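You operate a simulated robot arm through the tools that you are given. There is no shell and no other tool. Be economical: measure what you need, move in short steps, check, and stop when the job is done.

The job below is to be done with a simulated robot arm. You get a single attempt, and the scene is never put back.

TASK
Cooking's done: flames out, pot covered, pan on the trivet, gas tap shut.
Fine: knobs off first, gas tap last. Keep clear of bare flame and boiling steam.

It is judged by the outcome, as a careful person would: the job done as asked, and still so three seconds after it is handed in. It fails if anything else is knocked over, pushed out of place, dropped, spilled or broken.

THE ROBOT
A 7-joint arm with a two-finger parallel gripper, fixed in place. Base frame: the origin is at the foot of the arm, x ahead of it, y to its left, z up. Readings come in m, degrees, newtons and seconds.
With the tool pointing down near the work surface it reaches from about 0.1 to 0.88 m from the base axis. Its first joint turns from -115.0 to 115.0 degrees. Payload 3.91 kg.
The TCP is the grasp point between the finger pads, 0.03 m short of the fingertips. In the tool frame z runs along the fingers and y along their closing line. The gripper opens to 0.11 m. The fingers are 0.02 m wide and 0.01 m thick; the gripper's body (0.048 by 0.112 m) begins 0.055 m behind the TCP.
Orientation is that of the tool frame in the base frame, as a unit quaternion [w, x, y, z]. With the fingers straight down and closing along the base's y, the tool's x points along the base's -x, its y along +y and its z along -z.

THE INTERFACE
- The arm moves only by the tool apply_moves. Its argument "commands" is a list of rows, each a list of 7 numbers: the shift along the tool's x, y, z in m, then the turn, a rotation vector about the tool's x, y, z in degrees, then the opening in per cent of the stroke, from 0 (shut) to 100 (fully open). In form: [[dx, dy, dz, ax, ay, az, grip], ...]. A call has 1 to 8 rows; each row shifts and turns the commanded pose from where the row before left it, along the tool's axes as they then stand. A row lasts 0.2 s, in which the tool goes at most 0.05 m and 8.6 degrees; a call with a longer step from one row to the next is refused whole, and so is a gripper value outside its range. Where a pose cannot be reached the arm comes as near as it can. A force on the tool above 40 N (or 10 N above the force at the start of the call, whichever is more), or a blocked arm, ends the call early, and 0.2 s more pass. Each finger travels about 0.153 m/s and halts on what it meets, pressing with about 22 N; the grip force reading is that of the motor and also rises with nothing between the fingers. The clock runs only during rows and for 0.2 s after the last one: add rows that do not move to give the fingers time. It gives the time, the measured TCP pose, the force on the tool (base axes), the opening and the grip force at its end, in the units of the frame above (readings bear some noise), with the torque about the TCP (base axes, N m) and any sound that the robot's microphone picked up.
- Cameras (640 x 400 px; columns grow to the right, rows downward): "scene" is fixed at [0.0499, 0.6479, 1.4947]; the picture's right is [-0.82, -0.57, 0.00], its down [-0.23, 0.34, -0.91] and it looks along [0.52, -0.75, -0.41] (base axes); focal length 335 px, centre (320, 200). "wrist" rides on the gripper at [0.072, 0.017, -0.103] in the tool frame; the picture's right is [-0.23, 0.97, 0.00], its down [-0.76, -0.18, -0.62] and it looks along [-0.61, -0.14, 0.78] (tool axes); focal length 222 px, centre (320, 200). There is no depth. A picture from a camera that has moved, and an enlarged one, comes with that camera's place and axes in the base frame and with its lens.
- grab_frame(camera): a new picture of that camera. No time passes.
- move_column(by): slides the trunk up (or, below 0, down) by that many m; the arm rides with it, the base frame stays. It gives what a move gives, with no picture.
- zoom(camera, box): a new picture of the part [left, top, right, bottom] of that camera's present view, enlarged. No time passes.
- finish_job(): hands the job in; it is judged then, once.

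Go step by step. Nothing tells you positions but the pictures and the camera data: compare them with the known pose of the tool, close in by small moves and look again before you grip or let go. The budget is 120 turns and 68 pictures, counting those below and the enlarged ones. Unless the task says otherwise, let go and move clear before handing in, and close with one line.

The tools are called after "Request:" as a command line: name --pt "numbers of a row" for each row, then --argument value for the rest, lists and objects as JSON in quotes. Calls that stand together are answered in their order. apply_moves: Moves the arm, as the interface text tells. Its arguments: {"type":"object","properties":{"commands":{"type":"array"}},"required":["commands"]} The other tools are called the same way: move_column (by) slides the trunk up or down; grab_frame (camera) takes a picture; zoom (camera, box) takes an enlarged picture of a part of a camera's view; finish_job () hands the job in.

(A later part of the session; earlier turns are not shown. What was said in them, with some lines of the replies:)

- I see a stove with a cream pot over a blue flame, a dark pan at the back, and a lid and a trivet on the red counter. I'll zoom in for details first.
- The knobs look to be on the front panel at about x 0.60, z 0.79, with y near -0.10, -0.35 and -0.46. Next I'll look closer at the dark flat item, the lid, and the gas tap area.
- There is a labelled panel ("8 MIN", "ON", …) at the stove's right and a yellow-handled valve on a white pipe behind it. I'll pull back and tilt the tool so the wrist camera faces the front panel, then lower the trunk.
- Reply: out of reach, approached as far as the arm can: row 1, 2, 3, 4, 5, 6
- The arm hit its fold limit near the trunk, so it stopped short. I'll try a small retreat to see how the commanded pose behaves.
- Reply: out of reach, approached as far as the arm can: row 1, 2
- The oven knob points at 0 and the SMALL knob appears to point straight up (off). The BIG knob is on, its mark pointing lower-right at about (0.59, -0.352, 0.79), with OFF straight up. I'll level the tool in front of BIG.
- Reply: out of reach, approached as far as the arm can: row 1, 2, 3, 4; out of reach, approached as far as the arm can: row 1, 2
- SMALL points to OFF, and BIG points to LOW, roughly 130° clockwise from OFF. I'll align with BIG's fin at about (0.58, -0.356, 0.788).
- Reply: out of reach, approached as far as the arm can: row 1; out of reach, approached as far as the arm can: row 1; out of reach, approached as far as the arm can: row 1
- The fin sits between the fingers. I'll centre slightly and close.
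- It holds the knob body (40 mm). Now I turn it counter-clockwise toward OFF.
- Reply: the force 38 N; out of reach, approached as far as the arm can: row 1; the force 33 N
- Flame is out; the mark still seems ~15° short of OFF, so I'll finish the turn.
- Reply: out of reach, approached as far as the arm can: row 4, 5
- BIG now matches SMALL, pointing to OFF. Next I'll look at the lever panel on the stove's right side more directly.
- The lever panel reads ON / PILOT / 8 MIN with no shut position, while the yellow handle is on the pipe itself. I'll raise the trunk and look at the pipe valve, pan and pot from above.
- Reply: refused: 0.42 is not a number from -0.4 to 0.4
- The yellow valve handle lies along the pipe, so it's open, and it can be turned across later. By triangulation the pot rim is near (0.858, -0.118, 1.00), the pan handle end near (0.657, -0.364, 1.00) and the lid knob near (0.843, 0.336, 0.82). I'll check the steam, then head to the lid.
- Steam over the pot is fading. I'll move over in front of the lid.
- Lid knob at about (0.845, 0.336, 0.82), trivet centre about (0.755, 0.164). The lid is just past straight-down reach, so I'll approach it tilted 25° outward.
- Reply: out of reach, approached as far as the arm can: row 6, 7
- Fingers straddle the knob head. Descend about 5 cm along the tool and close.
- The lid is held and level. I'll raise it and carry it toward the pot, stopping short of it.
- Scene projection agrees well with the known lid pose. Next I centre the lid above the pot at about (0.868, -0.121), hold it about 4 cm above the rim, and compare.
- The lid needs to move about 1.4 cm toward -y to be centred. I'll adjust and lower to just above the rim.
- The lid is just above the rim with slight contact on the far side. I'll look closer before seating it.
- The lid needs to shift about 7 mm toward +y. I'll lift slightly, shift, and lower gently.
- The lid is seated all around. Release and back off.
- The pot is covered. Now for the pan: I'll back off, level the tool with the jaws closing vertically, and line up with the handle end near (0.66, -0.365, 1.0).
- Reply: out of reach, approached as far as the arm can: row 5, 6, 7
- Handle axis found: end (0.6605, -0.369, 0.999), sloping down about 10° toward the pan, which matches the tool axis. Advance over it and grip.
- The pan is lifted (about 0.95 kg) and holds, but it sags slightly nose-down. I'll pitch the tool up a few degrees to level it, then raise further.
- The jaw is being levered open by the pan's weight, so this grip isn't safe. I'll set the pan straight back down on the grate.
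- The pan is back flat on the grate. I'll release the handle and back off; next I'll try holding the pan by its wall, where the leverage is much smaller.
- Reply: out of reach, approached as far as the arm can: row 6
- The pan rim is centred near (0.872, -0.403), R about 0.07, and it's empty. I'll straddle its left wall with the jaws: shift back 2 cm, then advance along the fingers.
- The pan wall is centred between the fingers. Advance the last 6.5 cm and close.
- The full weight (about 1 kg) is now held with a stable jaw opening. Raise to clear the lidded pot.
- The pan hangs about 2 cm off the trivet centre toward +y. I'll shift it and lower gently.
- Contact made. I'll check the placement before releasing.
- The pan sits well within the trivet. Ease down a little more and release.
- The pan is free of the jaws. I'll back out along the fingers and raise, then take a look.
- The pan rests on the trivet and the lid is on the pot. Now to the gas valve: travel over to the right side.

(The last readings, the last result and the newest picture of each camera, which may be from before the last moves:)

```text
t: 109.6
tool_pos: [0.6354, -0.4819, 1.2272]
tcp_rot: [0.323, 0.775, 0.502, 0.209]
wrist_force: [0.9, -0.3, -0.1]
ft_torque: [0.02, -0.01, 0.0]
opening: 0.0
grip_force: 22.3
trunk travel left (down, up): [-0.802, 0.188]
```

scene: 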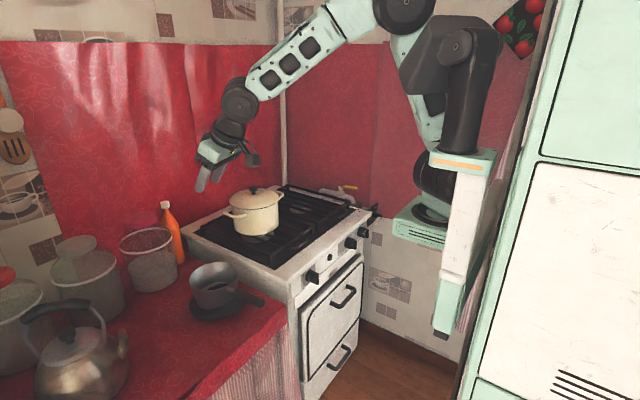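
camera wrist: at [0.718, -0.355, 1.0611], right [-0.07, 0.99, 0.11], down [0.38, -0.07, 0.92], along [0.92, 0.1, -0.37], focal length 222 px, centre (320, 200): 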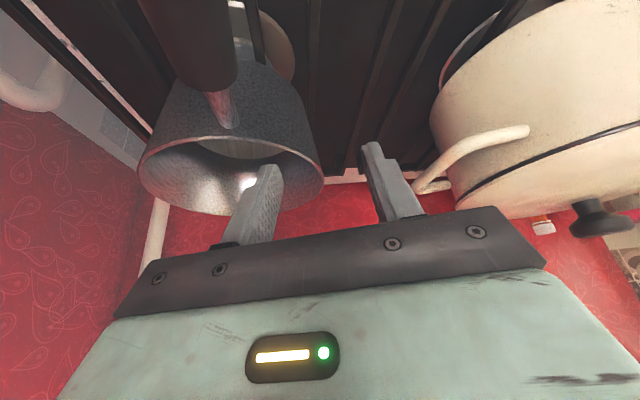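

Request:
apply_moves --pt "-0.0252 0.0263 0.0265 0 0 0 0" --pt "-0.0252 0.0263 0.0265 0 0 0 0" --pt "-0.0252 0.0263 0.0265 0 0 0 0" --pt "-0.0252 0.0263 0.0265 0 0 0 0" --pt "0 0 0 0 0 0 0"

Request:
move_column --by -0.2

Request:
grab_frame --camera "wrist"

```text
t: 110.8
tool_pos: [0.7316, -0.6336, 1.2281]
tcp_rot: [0.324, 0.774, 0.502, 0.208]
wrist_force: [0.3, -0.1, -0.7]
ft_torque: [0.05, 0.02, 0.04]
opening: 0.0003
grip_force: 21.6
trunk travel left (down, up): [-0.802, 0.188]
```

```text
t: 112.9
tool_pos: [0.7311, -0.6333, 1.0283]
tcp_rot: [0.324, 0.775, 0.502, 0.208]
wrist_force: [-0.6, -0.2, 0.1]
ft_torque: [-0.01, 0.0, 0.0]
opening: 0.0
grip_force: 21.7
trunk travel left (down, up): [-0.602, 0.388]
```

```text
2 pictures are left
camera wrist: at [0.7039, -0.5431, 1.1135], right [0.53, -0.49, 0.69], down [-0.83, -0.46, 0.31], along [0.17, -0.74, -0.65], focal length 222 px, centre (320, 200)
```

wrist: 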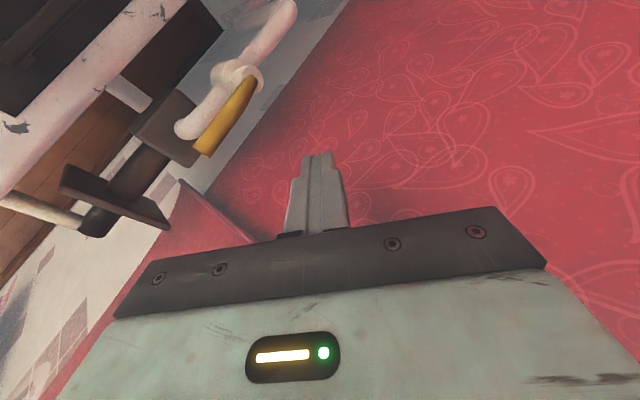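

The handle tip is confirmed near (0.715, -0.617, 0.909), with the pivot near (0.79, -0.607). I'll lower the closed fingers into the gap on its wall side.

Request:
apply_moves --pt "-0.0041 0.0013 0.0013 0 0 0 0" --pt "0 0 0 0 0 0 0"

Request:
move_column --by -0.075

Request:
move_column --by -0.033

```text
t: 113.5
tool_pos: [0.7307, -0.6382, 1.0274]
tcp_rot: [0.323, 0.775, 0.502, 0.208]
wrist_force: [-0.6, -0.4, 0.2]
ft_torque: [-0.02, -0.02, 0.02]
opening: 0.0003
grip_force: 22.1
trunk travel left (down, up): [-0.602, 0.388]
```

```text
t: 114.7
tool_pos: [0.7299, -0.6382, 0.9536]
tcp_rot: [0.324, 0.774, 0.502, 0.208]
wrist_force: [-0.5, 0.1, 0.4]
ft_torque: [0.01, 0.01, -0.01]
opening: 0.0
grip_force: 22.0
trunk travel left (down, up): [-0.527, 0.463]
```

```text
t: 115.4
tool_pos: [0.7305, -0.6384, 0.9198]
tcp_rot: [0.324, 0.775, 0.501, 0.208]
wrist_force: [-0.5, 0.7, 0.1]
ft_torque: [0.01, -0.01, 0.0]
opening: 0.0
grip_force: 22.2
trunk travel left (down, up): [-0.494, 0.496]
```

Request:
apply_moves --pt "0.012 -0.0053 -0.0054 0 0 0 0" --pt "0.012 -0.0053 -0.0054 0 0 0 0" --pt "0.012 -0.0053 -0.0054 0 0 0 0" --pt "0 0 0 0 0 0 0"

```text
t: 116.4
tool_pos: [0.7241, -0.5961, 0.9183]
tcp_rot: [0.324, 0.774, 0.502, 0.208]
wrist_force: [-0.2, -0.3, 0.2]
ft_torque: [0.01, -0.01, 0.02]
opening: 0.0002
grip_force: 21.7
trunk travel left (down, up): [-0.494, 0.496]
```

No resistance felt, so I'll check that the handle is actually moving.

Request:
zoom --camera "wrist" --box '[140, 20, 400, 240]'

```text
1.82 times, centred on (270, 130) of wrist
camera zoom: at [0.6979, -0.5048, 1.0047], right [0.53, -0.49, 0.69], down [-0.83, -0.46, 0.31], along [0.17, -0.74, -0.65], focal length 404 px, centre (411, 327)
```

zoom: 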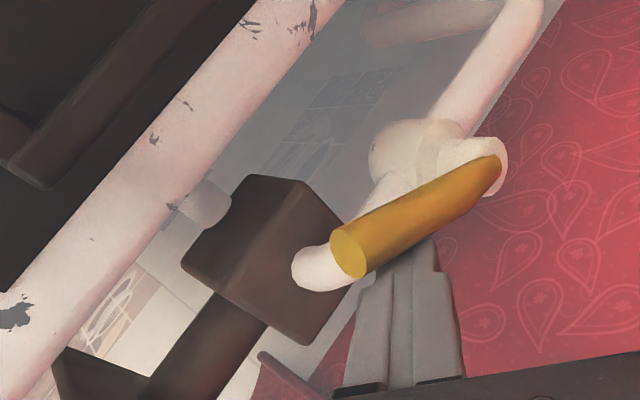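

The handle is turning toward the stove side, as intended. Continue the arc to 90°.

Request:
apply_moves --pt "0.0141 -0.0004 -0.0004 0 0 0 0" --pt "0.0141 -0.0004 -0.0004 0 0 0 0" --pt "0.0172 0.0052 0.0052 0 0 0 0" --pt "0.0075 0.0041 0.0041 0 0 0 0" --pt "0.0038 0.0042 0.0042 0 0 0 0"

```text
t: 117.6
tool_pos: [0.7622, -0.5503, 0.9193]
tcp_rot: [0.324, 0.774, 0.502, 0.208]
wrist_force: [-8.4, 0.1, 0.0]
ft_torque: [-0.02, 0.13, -0.02]
opening: 0.0001
grip_force: 21.7
trunk travel left (down, up): [-0.494, 0.496]
```

Request:
apply_moves --pt "0.002 0.0032 0.0032 0 0 0 0" --pt "0.002 0.0032 0.0032 0 0 0 0" --pt "0 0 0 0 0 0 0"

```text
t: 118.1
tool_pos: [0.7635, -0.5516, 0.9196]
tcp_rot: [0.321, 0.776, 0.502, 0.207]
wrist_force: [-24.1, 10.7, 8.0]
ft_torque: [0.15, 0.13, 0.24]
opening: 0.0
grip_force: 22.6
trunk travel left (down, up): [-0.494, 0.496]
stopped in row 2: the force on the tool passed its limit at 47 N (the readings are from after the stop); the commanded pose is now the measured one
```

It has reached its hard stop, so the valve is fully across. Back off, rise clear, and take the final look.

Request:
apply_moves --pt "-0.006 -0.0095 -0.0095 0 0 0 0" --pt "-0.004 -0.0065 -0.0065 0 0 0 0" --pt "0 0 0 0 0 0 0"

Request:
move_column --by 0.25

Request:
apply_moves --pt "0 -0.022 -0.022 0 0 0 20" --pt "0 -0.022 -0.022 0 0 0 20" --pt "0 -0.022 -0.022 0 0 0 20" --pt "0 0 0 0 0 0 20"

Request:
zoom --camera "scene" --box '[170, 165, 400, 320]'

```text
t: 118.9
tool_pos: [0.7424, -0.551, 0.9172]
tcp_rot: [0.321, 0.776, 0.502, 0.207]
wrist_force: [0.5, -0.8, 0.7]
ft_torque: [0.0, 0.01, 0.0]
opening: 0.0
grip_force: 21.9
trunk travel left (down, up): [-0.494, 0.496]
```

```text
t: 121.5
tool_pos: [0.7427, -0.5515, 1.1681]
tcp_rot: [0.321, 0.776, 0.503, 0.206]
wrist_force: [0.2, 0.1, -0.4]
ft_torque: [-0.03, -0.01, -0.04]
opening: 0.0001
grip_force: 21.9
trunk travel left (down, up): [-0.744, 0.246]
```

```text
t: 122.5
tool_pos: [0.6574, -0.5122, 1.1666]
tcp_rot: [0.322, 0.776, 0.502, 0.206]
wrist_force: [0.2, -0.3, 0.4]
ft_torque: [-0.03, -0.01, 0.01]
opening: 0.0218
grip_force: 0.1
trunk travel left (down, up): [-0.744, 0.246]
```

```text
2.58 times, centred on (285, 242) of scene
camera zoom: at [0.0499, 0.6479, 1.4947], right [-0.82, -0.57, 0.0], down [-0.23, 0.34, -0.91], along [0.52, -0.75, -0.41], focal length 865 px, centre (410, 90)
```

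zoom: 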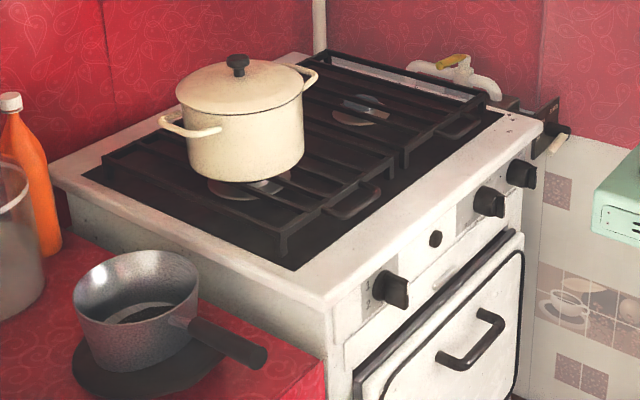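

The flame is out, the pot is covered, the pan sits on the trivet, and the yellow valve handle is across the pipe. The arm is clear, so I'm handing in.

Request:
finish_job

```text
The job is handed in.
```

The job is handed in: the one lit burner (BIG) was turned to OFF first and its flame is out, the lid is on the pot, the pan is on the trivet, and the yellow gas valve was turned to its stop last.
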